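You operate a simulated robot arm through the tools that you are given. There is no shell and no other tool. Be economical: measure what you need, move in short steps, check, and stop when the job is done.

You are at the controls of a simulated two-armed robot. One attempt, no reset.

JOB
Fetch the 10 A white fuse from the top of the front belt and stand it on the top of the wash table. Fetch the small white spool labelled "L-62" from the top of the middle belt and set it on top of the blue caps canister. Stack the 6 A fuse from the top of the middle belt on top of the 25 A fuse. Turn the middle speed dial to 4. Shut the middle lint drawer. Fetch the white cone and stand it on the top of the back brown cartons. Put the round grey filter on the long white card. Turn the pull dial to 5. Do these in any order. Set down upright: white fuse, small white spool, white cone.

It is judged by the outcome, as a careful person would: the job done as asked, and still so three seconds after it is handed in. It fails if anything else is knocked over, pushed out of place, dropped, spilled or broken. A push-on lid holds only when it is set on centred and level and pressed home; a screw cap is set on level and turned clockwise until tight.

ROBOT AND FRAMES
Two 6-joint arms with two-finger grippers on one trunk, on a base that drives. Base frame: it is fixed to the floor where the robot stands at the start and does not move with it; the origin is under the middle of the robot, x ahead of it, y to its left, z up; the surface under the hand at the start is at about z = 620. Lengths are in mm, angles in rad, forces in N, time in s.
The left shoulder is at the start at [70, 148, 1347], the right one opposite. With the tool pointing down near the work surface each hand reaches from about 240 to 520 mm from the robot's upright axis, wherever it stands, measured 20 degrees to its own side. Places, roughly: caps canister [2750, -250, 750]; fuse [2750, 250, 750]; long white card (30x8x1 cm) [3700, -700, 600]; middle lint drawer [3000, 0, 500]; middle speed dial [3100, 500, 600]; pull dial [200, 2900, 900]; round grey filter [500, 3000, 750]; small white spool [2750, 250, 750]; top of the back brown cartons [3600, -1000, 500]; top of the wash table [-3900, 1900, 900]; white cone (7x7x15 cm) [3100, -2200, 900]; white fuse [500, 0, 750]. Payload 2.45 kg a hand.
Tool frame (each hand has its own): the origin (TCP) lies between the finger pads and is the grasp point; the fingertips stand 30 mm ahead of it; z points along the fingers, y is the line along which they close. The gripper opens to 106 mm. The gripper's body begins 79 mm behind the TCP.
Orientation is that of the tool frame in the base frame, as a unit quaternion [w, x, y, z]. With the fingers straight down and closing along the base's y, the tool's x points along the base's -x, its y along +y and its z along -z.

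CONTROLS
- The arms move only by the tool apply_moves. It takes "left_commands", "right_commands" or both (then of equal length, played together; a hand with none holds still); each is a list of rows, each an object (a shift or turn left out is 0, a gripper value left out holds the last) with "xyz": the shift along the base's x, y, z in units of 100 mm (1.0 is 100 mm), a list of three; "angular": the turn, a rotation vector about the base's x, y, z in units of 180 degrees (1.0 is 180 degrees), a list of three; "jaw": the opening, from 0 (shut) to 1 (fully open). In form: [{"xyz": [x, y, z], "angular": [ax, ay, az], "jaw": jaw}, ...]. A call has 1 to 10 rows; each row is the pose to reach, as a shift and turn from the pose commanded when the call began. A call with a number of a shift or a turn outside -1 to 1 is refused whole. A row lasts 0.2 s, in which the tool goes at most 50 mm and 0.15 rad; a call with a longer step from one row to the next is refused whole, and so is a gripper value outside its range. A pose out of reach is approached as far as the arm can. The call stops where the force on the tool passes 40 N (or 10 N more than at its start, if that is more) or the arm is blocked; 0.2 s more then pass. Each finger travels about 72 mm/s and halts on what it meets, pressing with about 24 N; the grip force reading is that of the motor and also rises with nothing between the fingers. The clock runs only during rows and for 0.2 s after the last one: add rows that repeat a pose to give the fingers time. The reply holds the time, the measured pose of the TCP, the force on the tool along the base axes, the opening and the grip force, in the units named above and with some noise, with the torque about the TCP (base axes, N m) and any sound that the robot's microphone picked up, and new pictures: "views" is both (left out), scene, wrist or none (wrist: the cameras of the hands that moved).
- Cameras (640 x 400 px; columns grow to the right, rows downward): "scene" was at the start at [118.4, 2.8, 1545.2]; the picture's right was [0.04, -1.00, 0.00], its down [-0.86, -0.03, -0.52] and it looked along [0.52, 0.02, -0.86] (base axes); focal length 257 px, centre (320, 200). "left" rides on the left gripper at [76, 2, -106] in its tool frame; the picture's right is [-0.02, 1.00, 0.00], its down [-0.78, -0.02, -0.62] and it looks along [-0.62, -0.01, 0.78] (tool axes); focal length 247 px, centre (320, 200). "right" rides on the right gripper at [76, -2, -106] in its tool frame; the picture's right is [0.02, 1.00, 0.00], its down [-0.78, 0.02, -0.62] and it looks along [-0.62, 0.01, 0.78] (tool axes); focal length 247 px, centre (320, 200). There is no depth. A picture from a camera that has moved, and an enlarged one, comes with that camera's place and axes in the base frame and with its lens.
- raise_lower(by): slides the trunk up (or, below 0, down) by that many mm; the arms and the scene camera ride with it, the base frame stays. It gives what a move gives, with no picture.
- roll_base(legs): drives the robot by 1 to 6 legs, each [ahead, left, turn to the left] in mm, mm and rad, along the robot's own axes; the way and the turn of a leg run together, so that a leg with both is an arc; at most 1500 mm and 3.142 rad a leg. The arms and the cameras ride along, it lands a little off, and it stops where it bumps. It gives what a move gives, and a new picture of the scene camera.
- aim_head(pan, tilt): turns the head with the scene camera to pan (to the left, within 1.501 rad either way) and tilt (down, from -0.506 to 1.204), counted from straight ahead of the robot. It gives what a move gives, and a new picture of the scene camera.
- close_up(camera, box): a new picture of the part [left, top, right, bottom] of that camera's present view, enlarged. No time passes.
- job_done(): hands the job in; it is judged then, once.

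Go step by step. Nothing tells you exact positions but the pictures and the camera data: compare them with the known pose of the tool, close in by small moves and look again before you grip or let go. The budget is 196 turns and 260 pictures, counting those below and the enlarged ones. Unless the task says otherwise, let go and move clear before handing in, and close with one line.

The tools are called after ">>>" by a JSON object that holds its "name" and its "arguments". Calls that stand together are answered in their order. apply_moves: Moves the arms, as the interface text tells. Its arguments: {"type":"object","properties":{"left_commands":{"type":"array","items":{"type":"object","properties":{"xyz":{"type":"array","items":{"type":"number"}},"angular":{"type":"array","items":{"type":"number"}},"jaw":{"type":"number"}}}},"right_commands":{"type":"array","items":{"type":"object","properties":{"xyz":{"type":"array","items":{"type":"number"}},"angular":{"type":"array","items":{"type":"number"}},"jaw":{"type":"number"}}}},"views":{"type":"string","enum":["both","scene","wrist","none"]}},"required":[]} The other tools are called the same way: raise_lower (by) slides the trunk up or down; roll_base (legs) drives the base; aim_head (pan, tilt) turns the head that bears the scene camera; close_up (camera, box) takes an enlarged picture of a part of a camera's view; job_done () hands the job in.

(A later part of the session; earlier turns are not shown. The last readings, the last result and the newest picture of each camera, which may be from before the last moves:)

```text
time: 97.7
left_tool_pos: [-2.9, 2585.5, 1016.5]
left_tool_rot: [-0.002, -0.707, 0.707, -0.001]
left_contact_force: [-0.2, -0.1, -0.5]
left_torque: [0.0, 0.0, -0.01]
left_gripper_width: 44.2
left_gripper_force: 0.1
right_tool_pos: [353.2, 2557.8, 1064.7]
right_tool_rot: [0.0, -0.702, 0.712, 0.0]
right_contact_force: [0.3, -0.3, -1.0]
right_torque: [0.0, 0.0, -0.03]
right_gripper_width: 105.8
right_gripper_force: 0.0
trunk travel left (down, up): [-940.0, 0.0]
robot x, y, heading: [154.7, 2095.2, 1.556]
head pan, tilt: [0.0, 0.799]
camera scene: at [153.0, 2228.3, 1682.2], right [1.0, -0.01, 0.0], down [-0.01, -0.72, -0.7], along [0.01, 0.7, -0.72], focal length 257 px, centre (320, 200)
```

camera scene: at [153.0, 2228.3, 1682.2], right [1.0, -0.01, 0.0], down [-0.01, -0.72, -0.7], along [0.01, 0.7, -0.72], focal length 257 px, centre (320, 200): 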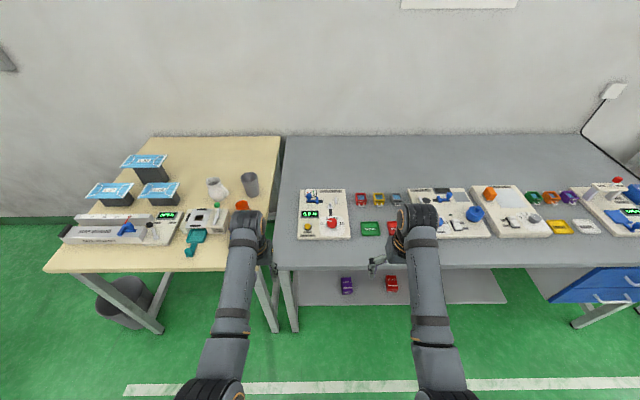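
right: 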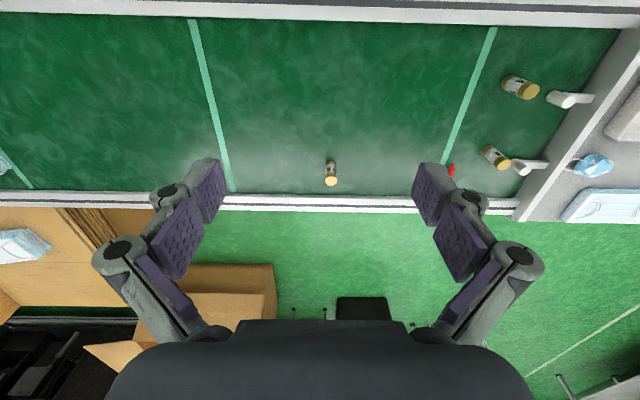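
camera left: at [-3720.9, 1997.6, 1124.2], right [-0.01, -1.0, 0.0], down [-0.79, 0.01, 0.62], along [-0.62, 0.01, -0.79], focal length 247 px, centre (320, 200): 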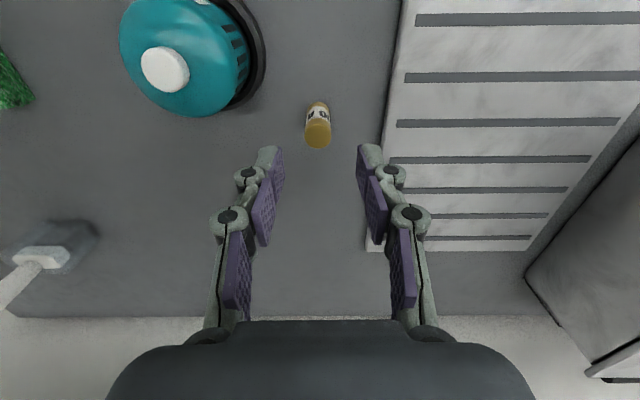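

>>> {"name": "close_up", "arguments": {"camera": "scene", "box": [284, 170, 412, 250]}}

>>> {"name": "close_up", "arguments": {"camera": "scene", "box": [400, 160, 640, 250]}}

```text
5.00 times, centred on (348, 210) of scene
camera zoom: at [153.0, 2228.3, 1682.2], right [1.0, -0.01, 0.0], down [-0.01, -0.72, -0.7], along [0.01, 0.7, -0.72], focal length 1284 px, centre (180, 150)
```

zoom: 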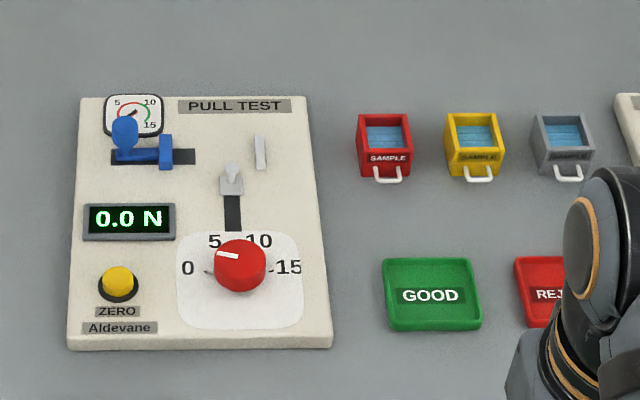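

```text
2.67 times, centred on (520, 205) of scene
camera zoom: at [153.0, 2228.3, 1682.2], right [1.0, -0.01, 0.0], down [-0.01, -0.72, -0.7], along [0.01, 0.7, -0.72], focal length 685 px, centre (-213, 187)
```

zoom: 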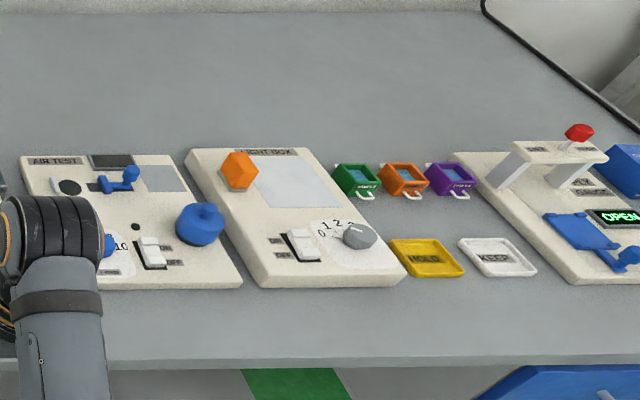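

I see the PULL TEST panel with its red dial (0–15, at about (209, 2865)). I move the base so that the left hand is over it and the right side comes into view.

>>> {"name": "roll_base", "arguments": {"legs": [[0, -215, 0.013], [290, 0, 0]]}}

>>> {"name": "aim_head", "arguments": {"pan": -0.1, "tilt": 0.95}}

>>> {"name": "close_up", "arguments": {"camera": "left", "box": [160, 0, 480, 200]}}

```text
time: 100.9
left_tool_pos: [206.8, 2866.0, 1017.6]
left_tool_rot: [0.001, 0.711, -0.703, 0.001]
left_contact_force: [-0.2, 0.3, -0.2]
left_torque: [0.04, 0.0, -0.03]
left_gripper_width: 44.6
left_gripper_force: 0.0
right_tool_pos: [563.9, 2843.7, 1064.7]
right_tool_rot: [0.0, -0.707, 0.707, 0.001]
right_contact_force: [-0.2, -0.4, 0.5]
right_torque: [0.05, 0.0, 0.0]
right_gripper_width: 105.8
right_gripper_force: 0.0
trunk travel left (down, up): [-940.0, 0.0]
robot x, y, heading: [368.6, 2384.8, 1.57]
head pan, tilt: [0.0, 0.799]
camera scene: at [367.4, 2509.5, 1682.4], right [1.0, 0.0, 0.0], down [0.0, -0.72, -0.7], along [0.0, 0.7, -0.72], focal length 257 px, centre (320, 200)
```

scene: 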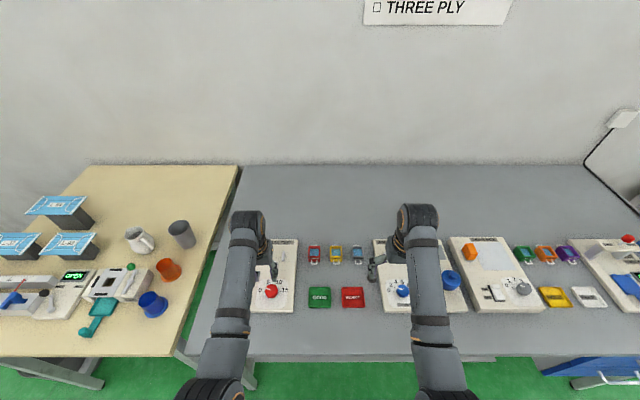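

```text
time: 101.6
left_tool_pos: [207.4, 2868.1, 1016.2]
left_tool_rot: [0.002, 0.711, -0.703, 0.002]
left_contact_force: [0.7, -0.3, 0.2]
left_torque: [0.0, -0.03, 0.01]
left_gripper_width: 44.3
left_gripper_force: 0.1
right_tool_pos: [562.5, 2844.4, 1065.3]
right_tool_rot: [0.0, -0.707, 0.708, 0.001]
right_contact_force: [0.4, 0.6, 0.4]
right_torque: [0.0, 0.0, -0.01]
right_gripper_width: 106.1
right_gripper_force: 0.1
trunk travel left (down, up): [-940.0, 0.0]
robot x, y, heading: [369.1, 2377.6, 1.569]
head pan, tilt: [-0.099, 0.949]
camera scene: at [374.3, 2504.0, 1670.7], right [0.99, -0.1, 0.0], down [-0.08, -0.81, -0.58], along [0.06, 0.58, -0.81], focal length 257 px, centre (320, 200)
```

scene: 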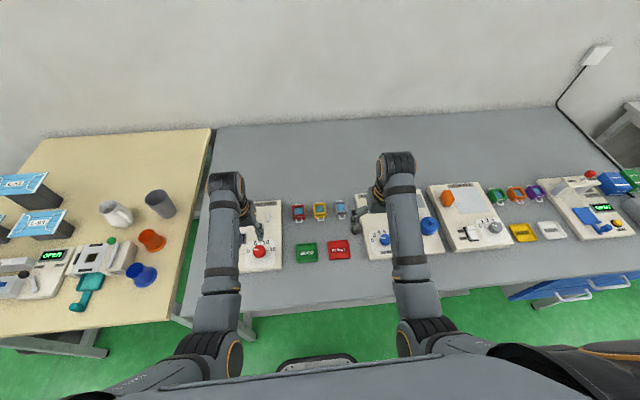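

```text
2.00 times, centred on (320, 100) of left
camera zoom: at [205.0, 2791.0, 1124.0], right [-1.0, 0.01, 0.0], down [0.01, 0.79, 0.62], along [0.01, 0.62, -0.79], focal length 494 px, centre (320, 400)
```

zoom: 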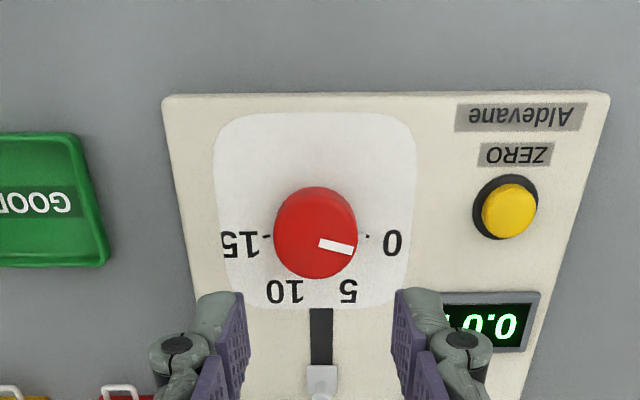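

The dial face is clear. I zoom more to measure the scale and pointer, and look for the filter on the air-test panel from the right wrist camera.

>>> {"name": "close_up", "arguments": {"camera": "left", "box": [260, 80, 372, 150]}}

>>> {"name": "close_up", "arguments": {"camera": "right", "box": [0, 0, 640, 400]}}

```text
5.71 times, centred on (316, 115) of left
camera zoom: at [205.0, 2791.0, 1124.0], right [-1.0, 0.01, 0.0], down [0.01, 0.79, 0.62], along [0.01, 0.62, -0.79], focal length 1411 px, centre (343, 686)
```

zoom: 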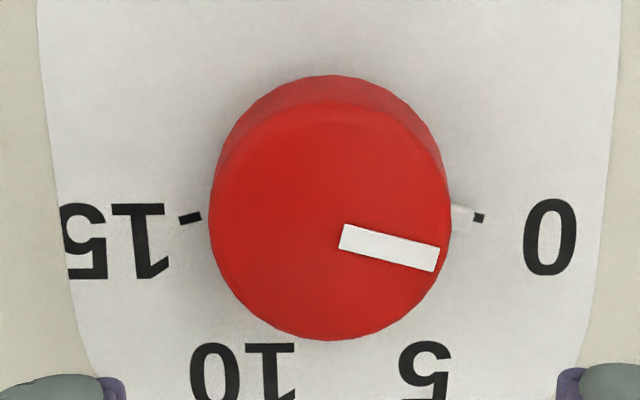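

```text
1.00 times, centred on (320, 200) of right (not enlarged: the box is as wide or as high as the picture)
camera zoom: at [564.4, 2767.6, 1171.0], right [-1.0, -0.02, 0.0], down [-0.02, 0.78, 0.62], along [-0.01, 0.62, -0.78], focal length 247 px, centre (320, 200)
```

zoom: 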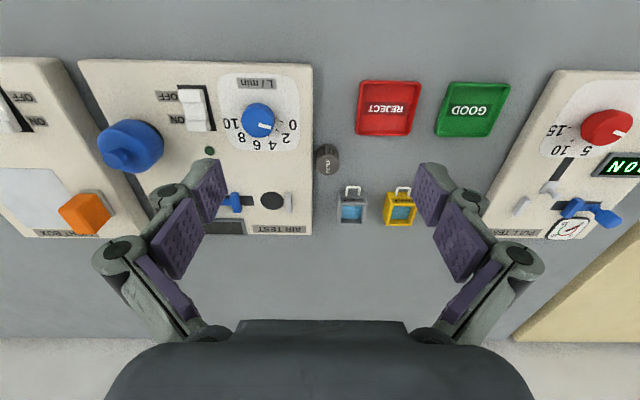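

The labels fit a scale with 0 at 15° and 5 at 65°; the dial stands at 0, axis near (208.5, 2876), face z≈869. Also, the grey disc labelled "P2" beside the air-test panel may be a filter. I turn the left wrist +45° over the dial first.

>>> {"name": "apply_moves", "arguments": {"left_commands": [{"xyz": [0.01, 0.04, 0], "angular": [0, 0, 0.042], "jaw": 0.58}, {"xyz": [0.01, 0.09, 0], "angular": [0, 0, 0.084]}, {"xyz": [0.01, 0.09, -0.2], "angular": [0, 0, 0.126]}, {"xyz": [0.01, 0.09, -0.4], "angular": [0, 0, 0.168]}, {"xyz": [0.01, 0.09, -0.6], "angular": [0, 0, 0.21]}, {"xyz": [0.01, 0.09, -0.7], "angular": [0, 0, 0.25]}, {"xyz": [0.01, 0.09, -0.7], "angular": [0, 0, 0.25]}], "views": "wrist"}}

>>> {"name": "close_up", "arguments": {"camera": "right", "box": [230, 120, 390, 220]}}

```text
time: 103.2
left_tool_pos: [207.8, 2876.2, 947.2]
left_tool_rot: [0.0, 0.926, -0.377, 0.001]
left_contact_force: [0.1, 0.2, -0.3]
left_torque: [0.01, -0.02, -0.02]
left_gripper_width: 61.2
left_gripper_force: 0.0
right_tool_pos: [563.1, 2845.0, 1065.5]
right_tool_rot: [-0.001, -0.707, 0.707, 0.001]
right_contact_force: [-0.2, -0.5, 0.1]
right_torque: [-0.03, 0.0, -0.02]
right_gripper_width: 106.0
right_gripper_force: 0.1
trunk travel left (down, up): [-940.0, 0.0]
robot x, y, heading: [368.2, 2379.4, 1.569]
head pan, tilt: [-0.099, 0.949]
camera left: at [259.9, 2820.9, 1054.6], right [-0.71, -0.7, 0.0], down [-0.55, 0.56, 0.62], along [-0.43, 0.44, -0.79], focal length 247 px, centre (320, 200)
```

left: 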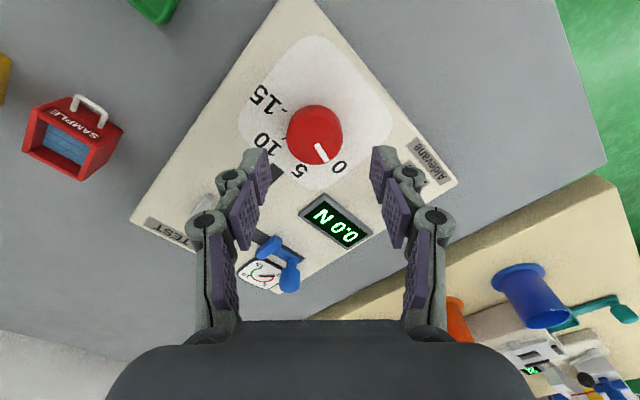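

```text
4.00 times, centred on (310, 170) of right
camera zoom: at [564.5, 2767.3, 1171.0], right [-1.0, -0.02, 0.0], down [-0.02, 0.78, 0.62], along [-0.01, 0.62, -0.78], focal length 988 px, centre (360, 320)
```

zoom: 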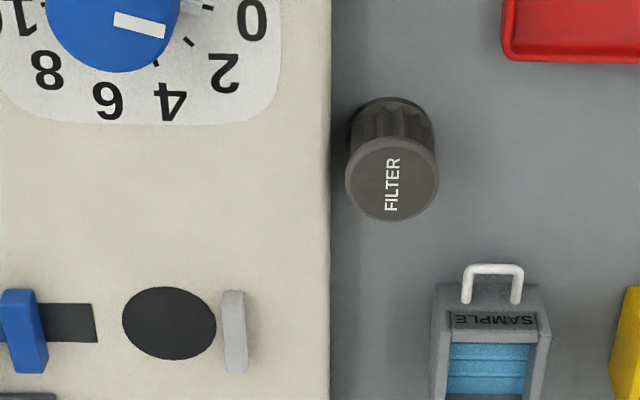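

The "FILTER" is the grey round piece at the right. The left hand is centred on the dial; lower and grip it.

>>> {"name": "apply_moves", "arguments": {"left_commands": [{"xyz": [0.01, 0, -0.2]}, {"xyz": [0.01, 0, -0.4]}, {"xyz": [0.01, 0, -0.42], "jaw": 0.2}, {"xyz": [0.01, 0, -0.42], "jaw": 0.2}, {"xyz": [0.01, 0, -0.42], "jaw": 0.2}, {"xyz": [0.01, 0, -0.42], "jaw": 0.2}], "views": "wrist"}}

```text
time: 104.6
left_tool_pos: [210.9, 2878.4, 906.5]
left_tool_rot: [-0.001, 0.926, -0.376, 0.0]
left_contact_force: [4.8, 7.9, 10.0]
left_torque: [0.34, -0.51, -0.04]
left_gripper_width: 39.9
left_gripper_force: 45.1
right_tool_pos: [563.5, 2843.9, 1064.4]
right_tool_rot: [-0.001, -0.706, 0.708, 0.001]
right_contact_force: [0.0, -0.6, -0.5]
right_torque: [-0.01, 0.03, 0.01]
right_gripper_width: 106.0
right_gripper_force: 0.1
trunk travel left (down, up): [-940.0, 0.0]
robot x, y, heading: [367.5, 2380.0, 1.57]
head pan, tilt: [-0.099, 0.949]
camera left: at [262.9, 2823.0, 1013.0], right [-0.71, -0.7, 0.0], down [-0.55, 0.56, 0.62], along [-0.43, 0.44, -0.78], focal length 247 px, centre (320, 200)
```

left: 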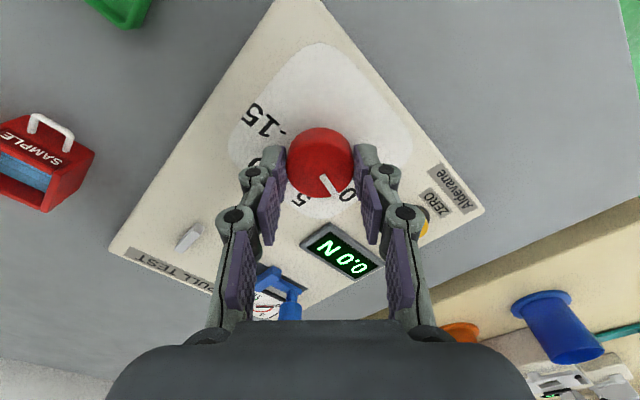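

Gripped. I turn it 50° clockwise.

>>> {"name": "apply_moves", "arguments": {"left_commands": [{"xyz": [0, 0, 0], "angular": [0, 0, -0.04]}, {"xyz": [0, 0, 0], "angular": [0, 0, -0.08]}, {"xyz": [0, 0, 0], "angular": [0, 0, -0.12]}, {"xyz": [0, 0, 0], "angular": [0, 0, -0.16]}, {"xyz": [0, 0, 0], "angular": [0, 0, -0.2]}, {"xyz": [0, 0, 0], "angular": [0, 0, -0.24]}, {"xyz": [0, 0, 0], "angular": [0, 0, -0.278]}, {"xyz": [0, 0, 0], "angular": [0, 0, -0.278]}], "views": "wrist"}}

```text
time: 106.4
left_tool_pos: [208.7, 2877.9, 906.2]
left_tool_rot: [0.0, -0.68, 0.734, 0.001]
left_contact_force: [2.1, 10.6, 22.0]
left_torque: [0.46, -0.28, -0.02]
left_gripper_width: 39.7
left_gripper_force: 44.9
right_tool_pos: [565.1, 2844.5, 1064.4]
right_tool_rot: [-0.001, -0.707, 0.707, 0.0]
right_contact_force: [0.5, -0.7, -0.2]
right_torque: [-0.02, 0.01, 0.01]
right_gripper_width: 106.0
right_gripper_force: 0.2
trunk travel left (down, up): [-940.0, 0.0]
robot x, y, heading: [366.5, 2382.6, 1.573]
head pan, tilt: [-0.099, 0.949]
camera left: at [200.7, 2801.0, 1012.9], right [-1.0, 0.1, 0.0], down [0.08, 0.78, 0.62], along [0.06, 0.62, -0.78], focal length 247 px, centre (320, 200)
```

left: 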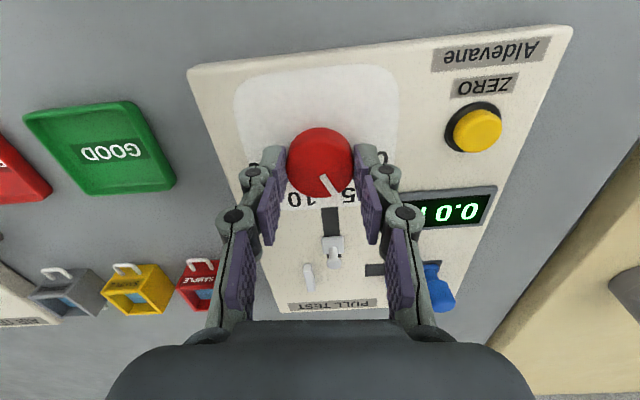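

Turned with the pointer toward 5. I release, rise, and inspect.

>>> {"name": "apply_moves", "arguments": {"left_commands": [{"xyz": [0, 0, 0], "jaw": 0.58}, {"xyz": [0, 0, 0], "jaw": 0.58}, {"xyz": [0, 0, 0.3]}, {"xyz": [0, 0, 0.7]}, {"xyz": [0, -0.1, 1.0], "angular": [0, 0, 0.028]}, {"xyz": [0, -0.1, 1.0], "angular": [0, 0, 0.028]}], "views": "none"}}

>>> {"name": "close_up", "arguments": {"camera": "left", "box": [240, 60, 400, 160]}}

```text
time: 107.8
left_tool_pos: [209.7, 2867.8, 1005.2]
left_tool_rot: [0.001, 0.711, -0.703, 0.001]
left_contact_force: [-0.2, 0.0, 0.5]
left_torque: [0.02, 0.0, -0.01]
left_gripper_width: 61.7
left_gripper_force: 0.1
right_tool_pos: [563.5, 2843.9, 1064.8]
right_tool_rot: [0.0, -0.706, 0.708, 0.0]
right_contact_force: [-1.0, 0.6, 1.0]
right_torque: [0.0, 0.01, -0.02]
right_gripper_width: 106.1
right_gripper_force: 0.1
trunk travel left (down, up): [-940.0, 0.0]
robot x, y, heading: [367.6, 2382.3, 1.57]
head pan, tilt: [-0.099, 0.949]
```

```text
4.00 times, centred on (320, 110) of left
camera zoom: at [208.1, 2790.6, 1112.7], right [-1.0, 0.01, 0.0], down [0.01, 0.79, 0.62], along [0.01, 0.62, -0.79], focal length 988 px, centre (320, 560)
```

zoom: 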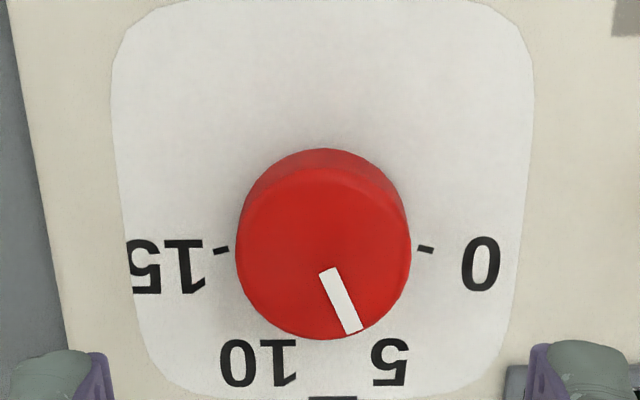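

The pointer reads slightly past 5 (≈5.4). I regrip centred on the axis (207, 2876) and turn back about 4°.

>>> {"name": "apply_moves", "arguments": {"left_commands": [{"xyz": [-0.02, 0.08, -0.3]}, {"xyz": [-0.02, 0.08, -0.7]}, {"xyz": [-0.02, 0.08, -0.97]}, {"xyz": [-0.02, 0.08, -0.97], "jaw": 0.2}, {"xyz": [-0.02, 0.08, -0.97], "jaw": 0.2}, {"xyz": [-0.02, 0.08, -0.97], "jaw": 0.2}, {"xyz": [-0.02, 0.08, -0.97], "angular": [0, 0, 0.022], "jaw": 0.2}, {"xyz": [-0.02, 0.08, -0.97], "angular": [0, 0, 0.022]}], "views": "none"}}

>>> {"name": "apply_moves", "arguments": {"left_commands": [{"xyz": [0, 0, 0], "jaw": 0.58}, {"xyz": [0, 0, 0], "jaw": 0.58}, {"xyz": [0, 0, 0.3]}, {"xyz": [0, 0, 0.7]}, {"xyz": [0, 0, 1.0], "angular": [0, 0, -0.022]}, {"xyz": [0, 0, 1.0], "angular": [0, 0, -0.022]}], "views": "none"}}

>>> {"name": "close_up", "arguments": {"camera": "left", "box": [240, 60, 400, 160]}}

```text
time: 109.6
left_tool_pos: [209.4, 2875.7, 910.3]
left_tool_rot: [0.001, 0.735, -0.678, 0.001]
left_contact_force: [18.3, 1.6, 3.9]
left_torque: [0.18, -1.11, -0.1]
left_gripper_width: 39.3
left_gripper_force: 45.1
right_tool_pos: [567.6, 2844.0, 1064.6]
right_tool_rot: [-0.002, -0.706, 0.708, 0.001]
right_contact_force: [0.4, 0.6, 0.3]
right_torque: [-0.02, -0.02, 0.02]
right_gripper_width: 106.0
right_gripper_force: 0.1
trunk travel left (down, up): [-940.0, 0.0]
robot x, y, heading: [363.3, 2381.4, 1.564]
head pan, tilt: [-0.099, 0.949]
```

```text
time: 111.0
left_tool_pos: [206.2, 2874.0, 1008.0]
left_tool_rot: [0.002, 0.71, -0.704, 0.001]
left_contact_force: [-0.2, 0.2, -1.0]
left_torque: [-0.02, 0.0, -0.04]
left_gripper_width: 61.6
left_gripper_force: 0.1
right_tool_pos: [562.5, 2843.8, 1064.6]
right_tool_rot: [0.0, -0.706, 0.708, 0.0]
right_contact_force: [1.5, -0.1, 0.3]
right_torque: [0.01, 0.0, -0.01]
right_gripper_width: 105.9
right_gripper_force: 0.0
trunk travel left (down, up): [-940.0, 0.0]
robot x, y, heading: [368.1, 2380.5, 1.569]
head pan, tilt: [-0.099, 0.949]
```

```text
4.00 times, centred on (320, 110) of left
camera zoom: at [204.1, 2796.2, 1115.6], right [-1.0, 0.01, 0.0], down [0.01, 0.79, 0.62], along [0.01, 0.62, -0.79], focal length 988 px, centre (320, 560)
```

zoom: 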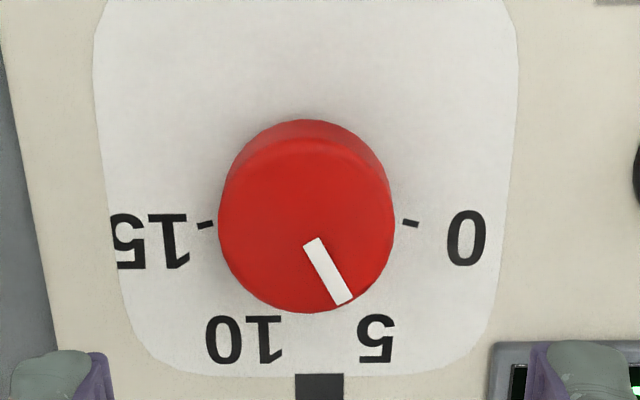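

The dial now reads 5. Next, the filter at about (551, 2935): I drive 80 mm closer and turn the right wrist 90° so its fingers close along y (the panel is close on one side).

>>> {"name": "roll_base", "arguments": {"legs": [[75, 0, 0]]}}

>>> {"name": "apply_moves", "arguments": {"right_commands": [{"angular": [0, 0, 0.047], "jaw": 0.55}, {"angular": [0, 0, 0.094]}, {"angular": [0, 0, 0.141]}, {"angular": [0, 0, 0.188]}, {"angular": [0, 0, 0.235]}, {"angular": [0, 0, 0.282]}, {"angular": [0, 0, 0.329]}, {"angular": [0, 0, 0.376]}, {"angular": [0, 0, 0.423]}, {"angular": [0, 0, 0.46]}], "views": "wrist"}}

```text
time: 112.0
left_tool_pos: [205.3, 2941.3, 1011.0]
left_tool_rot: [-0.001, 0.711, -0.703, -0.001]
left_contact_force: [0.7, -1.0, 0.8]
left_torque: [0.08, -0.02, 0.02]
left_gripper_width: 61.5
left_gripper_force: 0.0
right_tool_pos: [563.7, 2912.0, 1067.1]
right_tool_rot: [0.001, -0.707, 0.707, 0.002]
right_contact_force: [-0.2, -0.8, -0.3]
right_torque: [0.05, 0.0, 0.0]
right_gripper_width: 105.9
right_gripper_force: 0.0
trunk travel left (down, up): [-940.0, 0.0]
robot x, y, heading: [361.6, 2455.1, 1.568]
head pan, tilt: [-0.099, 0.949]
camera scene: at [374.5, 2567.8, 1671.5], right [0.99, -0.1, 0.0], down [-0.08, -0.81, -0.59], along [0.06, 0.58, -0.81], focal length 257 px, centre (320, 200)
```

scene: 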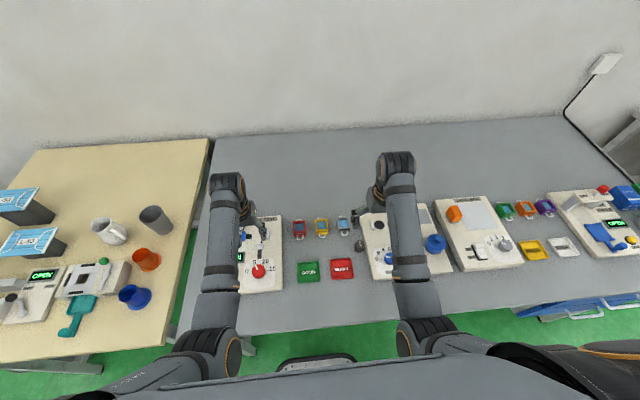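

```text
time: 114.2
left_tool_pos: [206.5, 2946.2, 1007.1]
left_tool_rot: [0.001, 0.711, -0.703, 0.001]
left_contact_force: [0.1, 0.2, -0.2]
left_torque: [0.02, -0.01, 0.0]
left_gripper_width: 61.5
left_gripper_force: 0.1
right_tool_pos: [562.7, 2917.5, 1064.9]
right_tool_rot: [0.0, 0.998, -0.062, 0.0]
right_contact_force: [-0.2, 0.4, 0.2]
right_torque: [-0.01, 0.01, 0.0]
right_gripper_width: 58.2
right_gripper_force: 0.0
trunk travel left (down, up): [-940.0, 0.0]
robot x, y, heading: [366.2, 2453.8, 1.57]
head pan, tilt: [-0.099, 0.949]
camera right: at [638.6, 2909.6, 1171.0], right [-0.1, -0.99, 0.0], down [-0.78, 0.08, 0.62], along [-0.62, 0.06, -0.78], focal length 247 px, centre (320, 200)
```

right: 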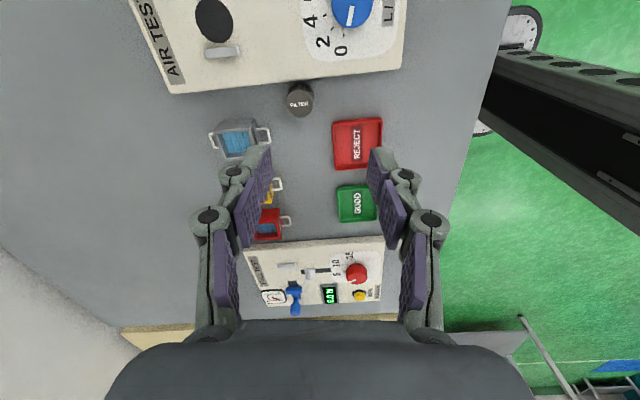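

Filter at about (555, 2940). I centre over it, finish the turn, and lower to just above.

>>> {"name": "apply_moves", "arguments": {"right_commands": [{"xyz": [-0.08, 0.22, 0], "angular": [0, 0, 0.04]}, {"xyz": [-0.08, 0.22, -0.4], "angular": [0, 0, 0.04]}, {"xyz": [-0.08, 0.22, -0.8], "angular": [0, 0, 0.04]}, {"xyz": [-0.08, 0.22, -1.0], "angular": [0, 0, 0.04]}, {"xyz": [-0.08, 0.22, -1.0], "angular": [0, 0, 0.04]}], "views": "wrist"}}

```text
time: 115.4
left_tool_pos: [207.0, 2945.9, 1007.2]
left_tool_rot: [0.001, 0.711, -0.703, 0.002]
left_contact_force: [0.7, -0.4, 0.8]
left_torque: [-0.02, -0.01, -0.03]
left_gripper_width: 61.9
left_gripper_force: 0.0
right_tool_pos: [557.7, 2937.9, 964.3]
right_tool_rot: [0.001, 1.0, -0.001, 0.0]
right_contact_force: [-0.3, -0.6, 0.7]
right_torque: [0.01, -0.01, -0.02]
right_gripper_width: 58.2
right_gripper_force: 0.0
trunk travel left (down, up): [-940.0, 0.0]
robot x, y, heading: [367.7, 2453.0, 1.57]
head pan, tilt: [-0.099, 0.949]
camera right: at [632.1, 2939.8, 1070.2], right [0.02, -1.0, 0.0], down [-0.78, -0.02, 0.62], along [-0.62, -0.01, -0.78], focal length 247 px, centre (320, 200)
```

right: 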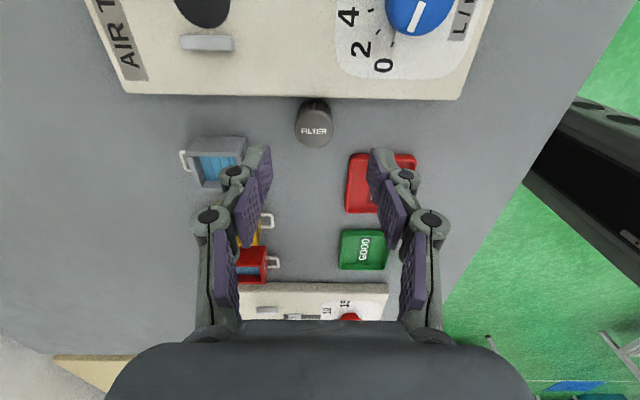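

Slight correction, then lower and grip the filter.

>>> {"name": "apply_moves", "arguments": {"right_commands": [{"xyz": [-0.03, 0.05, -0.4]}, {"xyz": [-0.03, 0.05, -0.8]}, {"xyz": [-0.03, 0.05, -0.8], "jaw": 0.1}, {"xyz": [-0.03, 0.05, -0.8], "jaw": 0.1}, {"xyz": [-0.03, 0.05, -0.8], "jaw": 0.1}, {"xyz": [-0.03, 0.05, -0.8], "jaw": 0.1}], "views": "wrist"}}

```text
time: 116.8
left_tool_pos: [205.8, 2946.5, 1008.3]
left_tool_rot: [0.001, 0.711, -0.703, 0.001]
left_contact_force: [0.8, 0.5, -0.6]
left_torque: [0.0, 0.0, 0.01]
left_gripper_width: 61.7
left_gripper_force: 0.0
right_tool_pos: [553.8, 2944.8, 883.0]
right_tool_rot: [0.001, 1.0, -0.001, 0.0]
right_contact_force: [-0.5, -0.3, -0.2]
right_torque: [-0.02, 0.02, -0.01]
right_gripper_width: 31.5
right_gripper_force: 23.8
trunk travel left (down, up): [-940.0, 0.0]
robot x, y, heading: [363.9, 2451.8, 1.57]
head pan, tilt: [-0.099, 0.949]
camera right: at [630.2, 2946.1, 988.9], right [0.02, -1.0, 0.0], down [-0.78, -0.02, 0.62], along [-0.62, -0.01, -0.78], focal length 247 px, centre (320, 200)
```

right: 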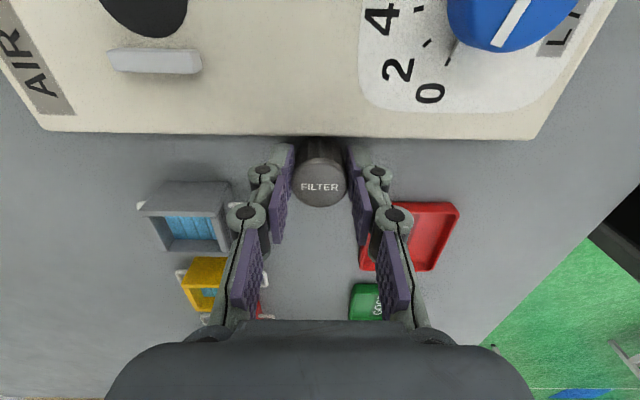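

The filter is held. I lift it, back away from the bench and head toward the middle belt, looking ahead.

>>> {"name": "apply_moves", "arguments": {"right_commands": [{"xyz": [0, 0, 0.45]}, {"xyz": [0, 0, 0.9]}, {"xyz": [0, -0.3, 1.0]}, {"xyz": [0, -0.7, 1.0]}, {"xyz": [0, -0.9, 1.0]}], "views": "wrist"}}

>>> {"name": "roll_base", "arguments": {"legs": [[-650, 0, 0], [0, 0, -1.57]]}}

>>> {"name": "aim_head", "arguments": {"pan": 0, "tilt": 0.35}}

```text
time: 118.0
left_tool_pos: [205.7, 2945.8, 1008.5]
left_tool_rot: [0.001, 0.711, -0.703, 0.001]
left_contact_force: [-0.6, 0.5, -0.2]
left_torque: [0.03, -0.01, 0.02]
left_gripper_width: 61.6
left_gripper_force: 0.1
right_tool_pos: [550.8, 2852.9, 985.7]
right_tool_rot: [0.0, 1.0, 0.0, 0.0]
right_contact_force: [-0.2, 0.6, 1.1]
right_torque: [-0.02, -0.02, -0.01]
right_gripper_width: 31.4
right_gripper_force: 23.8
trunk travel left (down, up): [-940.0, 0.0]
robot x, y, heading: [363.6, 2452.6, 1.564]
head pan, tilt: [-0.099, 0.949]
camera right: at [627.4, 2854.7, 1091.3], right [0.02, -1.0, 0.0], down [-0.78, -0.02, 0.62], along [-0.62, -0.01, -0.78], focal length 247 px, centre (320, 200)
```

right: 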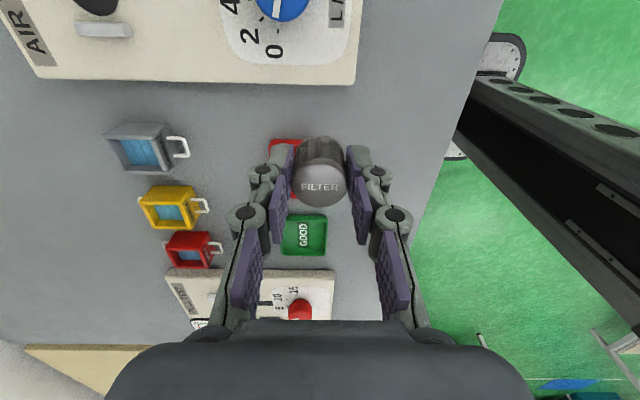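

```text
time: 125.5
left_tool_pos: [861.8, 1947.3, 1007.4]
left_tool_rot: [-0.001, 0.005, 1.0, 0.0]
left_contact_force: [0.1, -0.2, -0.5]
left_torque: [-0.03, 0.03, -0.01]
left_gripper_width: 61.9
left_gripper_force: 0.0
right_tool_pos: [762.9, 1605.5, 985.1]
right_tool_rot: [-0.001, -0.699, 0.715, 0.0]
right_contact_force: [-0.1, -0.4, -0.7]
right_torque: [-0.05, -0.02, 0.03]
right_gripper_width: 31.4
right_gripper_force: 23.8
trunk travel left (down, up): [-940.0, 0.0]
robot x, y, heading: [364.1, 1799.8, -0.022]
head pan, tilt: [-0.099, 0.949]
camera scene: at [488.6, 1788.4, 1670.7], right [-0.12, -0.99, 0.0], down [-0.81, 0.1, -0.58], along [0.58, -0.07, -0.81], focal length 257 px, centre (320, 200)
```

scene: 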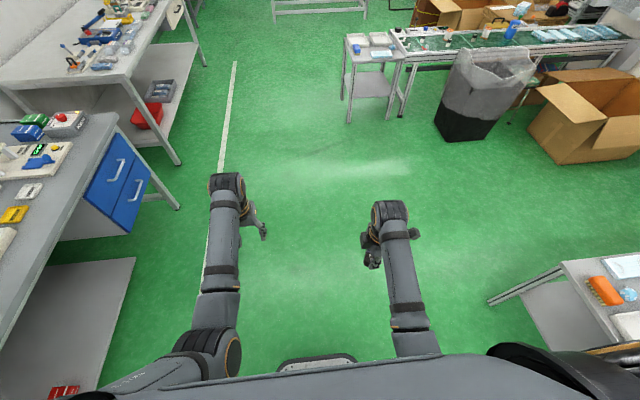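

```text
time: 126.5
left_tool_pos: [860.7, 1948.1, 1008.1]
left_tool_rot: [-0.002, 0.006, 1.0, 0.0]
left_contact_force: [0.4, 0.2, -0.2]
left_torque: [-0.02, -0.02, 0.02]
left_gripper_width: 61.4
left_gripper_force: 0.1
right_tool_pos: [761.5, 1604.2, 984.6]
right_tool_rot: [-0.001, -0.699, 0.715, 0.001]
right_contact_force: [0.1, -0.4, -0.1]
right_torque: [-0.01, 0.01, 0.02]
right_gripper_width: 31.4
right_gripper_force: 24.1
trunk travel left (down, up): [-940.0, 0.0]
robot x, y, heading: [366.9, 1797.9, -0.022]
head pan, tilt: [0.0, 0.351]
camera scene: at [509.4, 1794.8, 1721.8], right [-0.02, -1.0, 0.0], down [-0.34, 0.01, -0.94], along [0.94, -0.02, -0.34], focal length 257 px, centre (320, 200)
```

scene: 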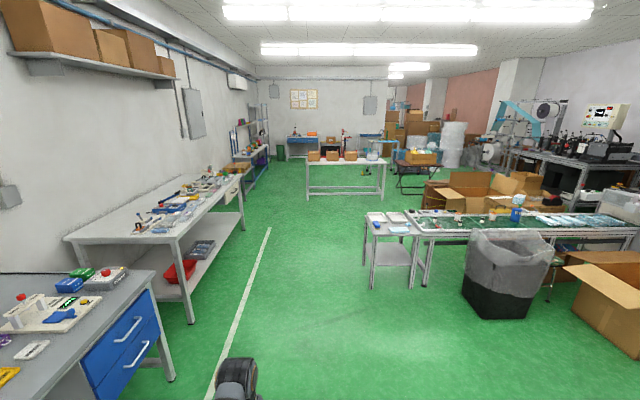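

The middle belt is ahead-right with its controls presumably on the far side. I drive along the clear aisle and then turn right to view behind it.

>>> {"name": "roll_base", "arguments": {"legs": [[0, 0, 0.02], [1500, 0, 0], [1350, 0, 0], [0, 0, -1.2]]}}

>>> {"name": "aim_head", "arguments": {"pan": -0.35, "tilt": 0.4}}

```text
time: 143.8
left_tool_pos: [3573.8, 1355.7, 1007.9]
left_tool_rot: [-0.002, 0.565, 0.825, 0.001]
left_contact_force: [-0.1, 0.9, -0.6]
left_torque: [-0.03, 0.01, 0.05]
left_gripper_width: 61.6
left_gripper_force: 0.0
right_tool_pos: [3218.2, 1321.3, 983.2]
right_tool_rot: [0.0, -0.178, 0.984, 0.001]
right_contact_force: [0.7, 0.2, 0.1]
right_torque: [0.02, 0.02, 0.02]
right_gripper_width: 31.4
right_gripper_force: 24.0
trunk travel left (down, up): [-940.0, 0.0]
robot x, y, heading: [3252.4, 1762.6, -1.212]
head pan, tilt: [0.0, 0.351]
camera scene: at [3302.0, 1626.4, 1721.8], right [-0.94, -0.35, 0.0], down [-0.12, 0.32, -0.94], along [0.33, -0.88, -0.34], focal length 257 px, centre (320, 200)
```

scene: 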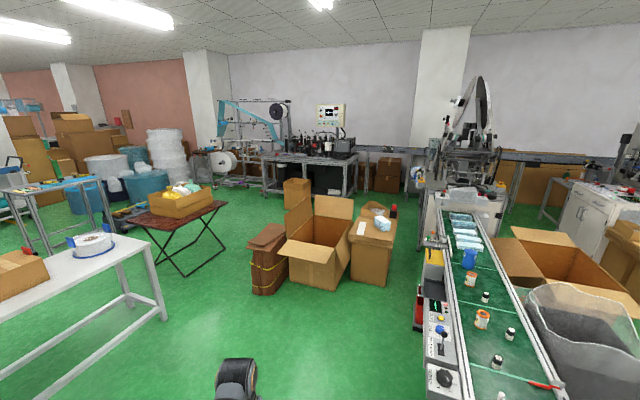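

```text
time: 144.6
left_tool_pos: [3575.0, 1356.5, 1008.1]
left_tool_rot: [-0.002, 0.565, 0.825, 0.001]
left_contact_force: [0.0, -0.3, -0.3]
left_torque: [-0.04, 0.01, 0.01]
left_gripper_width: 61.6
left_gripper_force: 0.0
right_tool_pos: [3219.0, 1322.8, 985.1]
right_tool_rot: [0.0, -0.178, 0.984, 0.001]
right_contact_force: [0.5, 0.4, -0.5]
right_torque: [-0.03, 0.01, 0.01]
right_gripper_width: 31.2
right_gripper_force: 23.7
trunk travel left (down, up): [-940.0, 0.0]
robot x, y, heading: [3251.1, 1762.9, -1.213]
head pan, tilt: [-0.351, 0.4]
camera scene: at [3269.7, 1620.9, 1717.3], right [-1.0, -0.01, 0.0], down [0.0, 0.39, -0.92], along [0.01, -0.92, -0.39], focal length 257 px, centre (320, 200)
```

scene: 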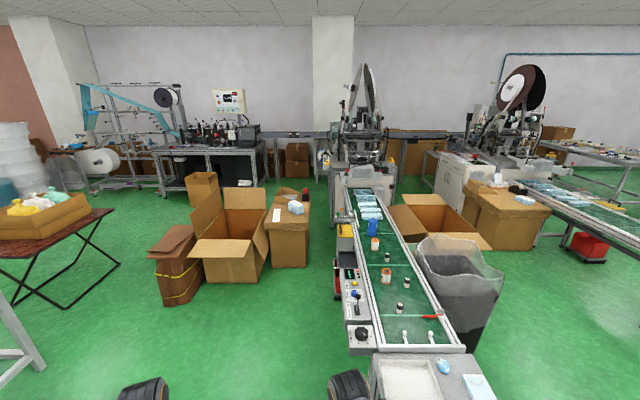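

>>> {"name": "close_up", "arguments": {"camera": "scene", "box": [320, 170, 480, 370]}}

>>> {"name": "close_up", "arguments": {"camera": "scene", "box": [140, 110, 400, 300]}}

```text
2.00 times, centred on (400, 270) of scene
camera zoom: at [3269.7, 1620.9, 1717.3], right [-1.0, -0.01, 0.0], down [0.0, 0.39, -0.92], along [0.01, -0.92, -0.39], focal length 514 px, centre (160, 60)
```

zoom: 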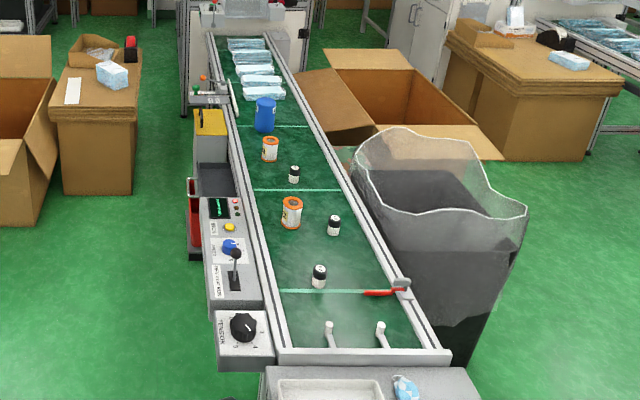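

```text
2.11 times, centred on (270, 205) of scene
camera zoom: at [3269.7, 1620.9, 1717.3], right [-1.0, -0.01, 0.0], down [0.0, 0.39, -0.92], along [0.01, -0.92, -0.39], focal length 541 px, centre (425, 190)
```

zoom: 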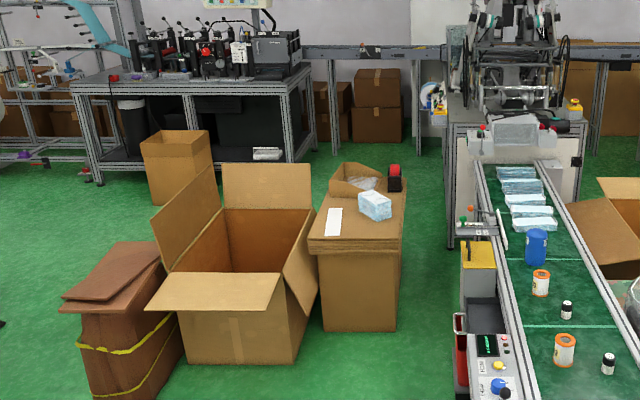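

Now I see it: the controls face +x, with the carton stack (white card on top) opposite. I drive into the aisle to about (3430, 550) and face the belt (heading π).

>>> {"name": "roll_base", "arguments": {"legs": [[0, 0, -0.36], [1210, 180, 0], [0, 0, -1.57]]}}

>>> {"name": "aim_head", "arguments": {"pan": 0.1, "tilt": 0.85}}

```text
time: 155.9
left_tool_pos: [2947.5, 387.6, 1007.8]
left_tool_rot: [0.0, 1.0, -0.002, 0.001]
left_contact_force: [0.5, -1.1, -0.1]
left_torque: [0.0, 0.02, -0.03]
left_gripper_width: 61.6
left_gripper_force: 0.0
right_tool_pos: [3044.7, 729.8, 984.6]
right_tool_rot: [0.0, 0.714, 0.7, 0.0]
right_contact_force: [0.6, 0.2, 0.0]
right_torque: [-0.03, -0.01, -0.01]
right_gripper_width: 31.1
right_gripper_force: 23.7
trunk travel left (down, up): [-940.0, 0.0]
robot x, y, heading: [3443.0, 539.3, 3.122]
head pan, tilt: [-0.351, 0.4]
camera scene: at [3304.7, 572.4, 1717.3], right [0.36, 0.93, 0.0], down [0.36, -0.14, -0.92], along [-0.86, 0.33, -0.39], focal length 257 px, centre (320, 200)
```

scene: 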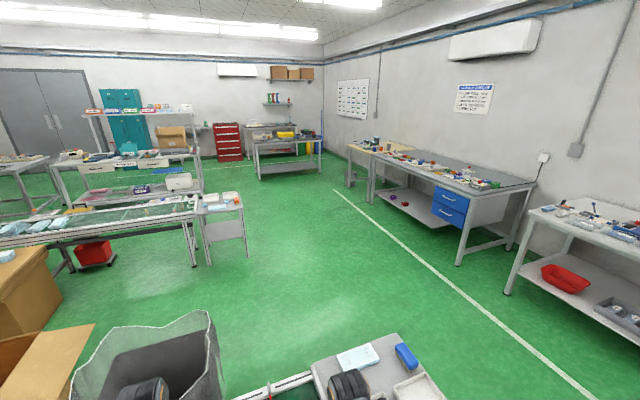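

```text
time: 156.8
left_tool_pos: [2946.5, 386.3, 1007.8]
left_tool_rot: [0.0, 1.0, -0.002, 0.002]
left_contact_force: [-0.6, 0.3, -0.7]
left_torque: [0.0, 0.02, -0.02]
left_gripper_width: 61.6
left_gripper_force: 0.0
right_tool_pos: [3044.5, 730.4, 984.0]
right_tool_rot: [0.0, 0.714, 0.7, 0.001]
right_contact_force: [0.2, -0.1, -0.9]
right_torque: [0.03, -0.02, -0.02]
right_gripper_width: 31.3
right_gripper_force: 24.2
trunk travel left (down, up): [-940.0, 0.0]
robot x, y, heading: [3442.2, 541.1, 3.122]
head pan, tilt: [0.099, 0.85]
camera scene: at [3313.2, 533.1, 1678.2], right [-0.08, 1.0, 0.0], down [0.75, 0.06, -0.66], along [-0.66, -0.05, -0.75], focal length 257 px, centre (320, 200)
```

scene: 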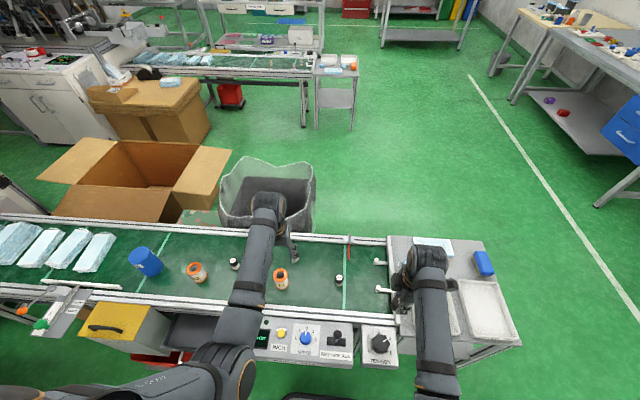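

>>> {"name": "close_up", "arguments": {"camera": "scene", "box": [100, 220, 420, 380]}}

>>> {"name": "close_up", "arguments": {"camera": "left", "box": [0, 0, 640, 400]}}

```text
2.00 times, centred on (260, 300) of scene
camera zoom: at [3313.2, 533.1, 1678.2], right [-0.08, 1.0, 0.0], down [0.75, 0.06, -0.66], along [-0.66, -0.05, -0.75], focal length 514 px, centre (440, 0)
```

zoom: 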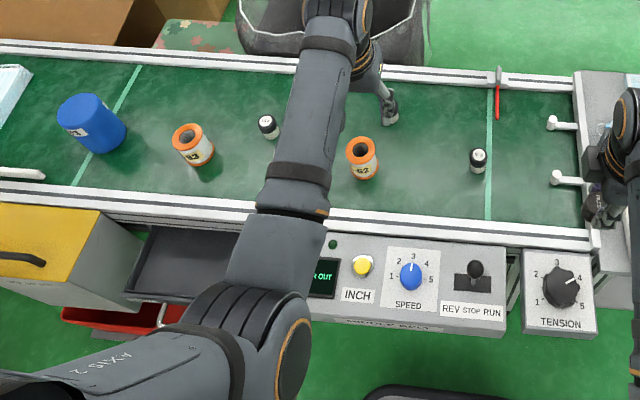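

```text
1.00 times, centred on (320, 200) of left (not enlarged: the box is as wide or as high as the picture)
camera zoom: at [3021.1, 383.3, 1115.3], right [-0.03, -1.0, 0.0], down [-0.79, 0.02, 0.62], along [-0.62, 0.02, -0.79], focal length 247 px, centre (320, 200)
```

zoom: 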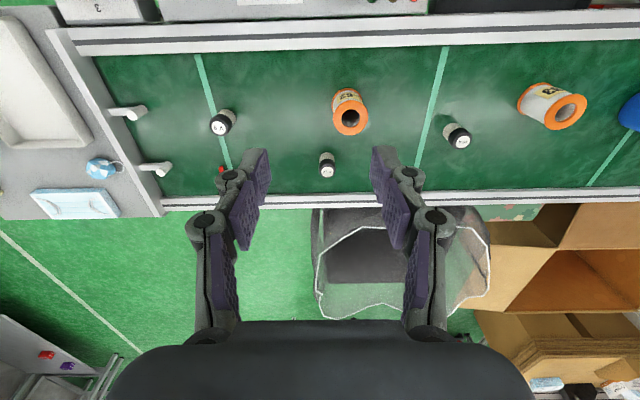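

I need the labels on the three fuses and two spools; I zoom in.

>>> {"name": "close_up", "arguments": {"camera": "left", "box": [200, 80, 360, 180]}}

>>> {"name": "close_up", "arguments": {"camera": "left", "box": [430, 60, 640, 160]}}

>>> {"name": "close_up", "arguments": {"camera": "scene", "box": [180, 250, 350, 320]}}

```text
4.00 times, centred on (280, 130) of left
camera zoom: at [3021.1, 383.3, 1115.3], right [-0.03, -1.0, 0.0], down [-0.79, 0.02, 0.62], along [-0.62, 0.02, -0.79], focal length 988 px, centre (480, 480)
```

zoom: 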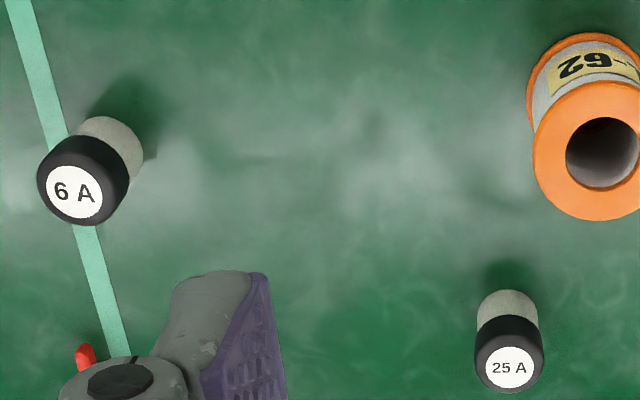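

```text
3.05 times, centred on (535, 110) of left
camera zoom: at [3021.1, 383.3, 1115.3], right [-0.03, -1.0, 0.0], down [-0.79, 0.02, 0.62], along [-0.62, 0.02, -0.79], focal length 753 px, centre (-335, 474)
```

zoom: 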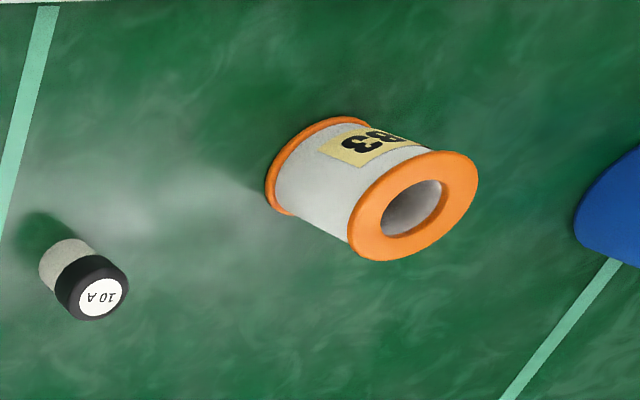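

```text
3.76 times, centred on (265, 285) of scene
camera zoom: at [3313.2, 533.1, 1678.2], right [-0.08, 1.0, 0.0], down [0.75, 0.06, -0.66], along [-0.66, -0.05, -0.75], focal length 967 px, centre (527, -120)
```

zoom: 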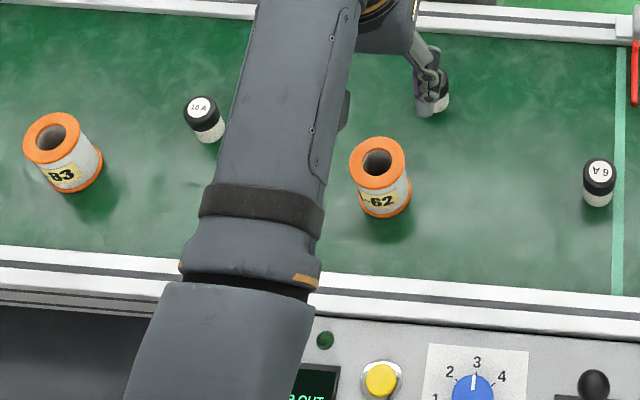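

Labels are clear: 6 A at about (2859, 579), 25 A at (2765, 375), spool L-62 at (2891, 335). First the speed dial near (3064, 461): I lower the trunk, shift the base, and bring the left hand above it.

>>> {"name": "raise_lower", "arguments": {"by": -200}}

>>> {"name": "roll_base", "arguments": {"legs": [[0, -60, 0.02]]}}

>>> {"name": "apply_moves", "arguments": {"left_commands": [{"xyz": [0.35, 0.1, 0]}, {"xyz": [0.75, 0.1, 0]}, {"xyz": [1.0, 0.1, 0]}, {"xyz": [1.0, 0.1, 0]}], "views": "wrist"}}

```text
time: 158.9
left_tool_pos: [2946.4, 386.5, 808.2]
left_tool_rot: [-0.001, 1.0, -0.002, 0.002]
left_contact_force: [-0.6, 1.0, 0.0]
left_torque: [-0.01, -0.02, 0.0]
left_gripper_width: 61.3
left_gripper_force: 0.1
right_tool_pos: [3044.6, 730.4, 784.6]
right_tool_rot: [0.0, 0.713, 0.701, 0.0]
right_contact_force: [-0.5, 0.3, 0.4]
right_torque: [0.02, -0.03, 0.01]
right_gripper_width: 31.4
right_gripper_force: 24.2
trunk travel left (down, up): [-740.0, 200.0]
robot x, y, heading: [3440.3, 537.0, 3.125]
head pan, tilt: [0.099, 0.85]
```

```text
time: 159.9
left_tool_pos: [2950.9, 434.1, 807.1]
left_tool_rot: [0.001, 1.0, 0.008, 0.001]
left_contact_force: [0.0, 0.7, 0.2]
left_torque: [-0.01, -0.01, -0.01]
left_gripper_width: 61.6
left_gripper_force: 0.0
right_tool_pos: [3041.3, 779.9, 784.4]
right_tool_rot: [0.0, 0.707, 0.707, 0.001]
right_contact_force: [0.1, -0.2, -0.1]
right_torque: [-0.01, -0.02, 0.03]
right_gripper_width: 31.4
right_gripper_force: 24.1
trunk travel left (down, up): [-740.0, 200.0]
robot x, y, heading: [3444.7, 596.2, -3.135]
head pan, tilt: [0.099, 0.85]
camera scene: at [3313.8, 588.4, 1478.2], right [-0.1, 0.99, 0.0], down [0.75, 0.08, -0.66], along [-0.66, -0.07, -0.75], focal length 257 px, centre (320, 200)
```

scene: 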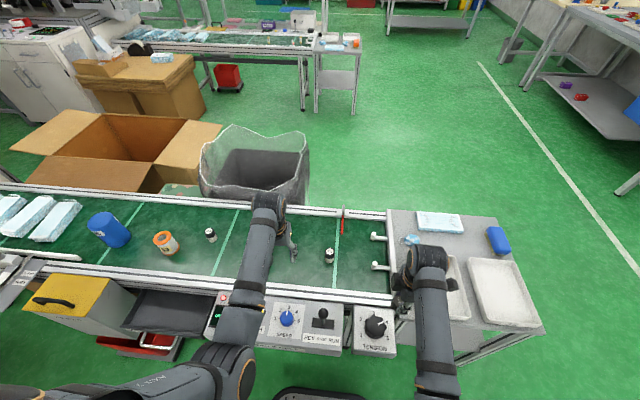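

```text
time: 161.1
left_tool_pos: [3044.8, 403.9, 808.4]
left_tool_rot: [0.048, 0.999, 0.004, -0.007]
left_contact_force: [0.4, -0.7, -0.1]
left_torque: [0.01, 0.04, 0.0]
left_gripper_width: 61.8
left_gripper_force: 0.0
right_tool_pos: [3042.9, 779.7, 784.9]
right_tool_rot: [0.001, 0.707, 0.708, 0.001]
right_contact_force: [-0.4, 0.2, -0.4]
right_torque: [-0.02, 0.0, 0.0]
right_gripper_width: 31.3
right_gripper_force: 24.2
trunk travel left (down, up): [-740.0, 200.0]
robot x, y, heading: [3440.2, 594.9, -3.145]
head pan, tilt: [0.099, 0.85]
stopped in row 4 (left hand): the arm was blocked; the commanded pose is now the measured one
camera left: at [3120.8, 411.1, 914.0], right [-0.01, -1.0, 0.1], down [-0.78, 0.07, 0.63], along [-0.63, -0.07, -0.77], focal length 247 px, centre (320, 200)
```

left: 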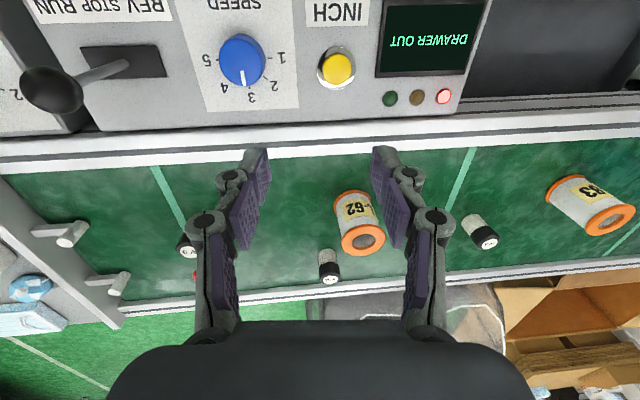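

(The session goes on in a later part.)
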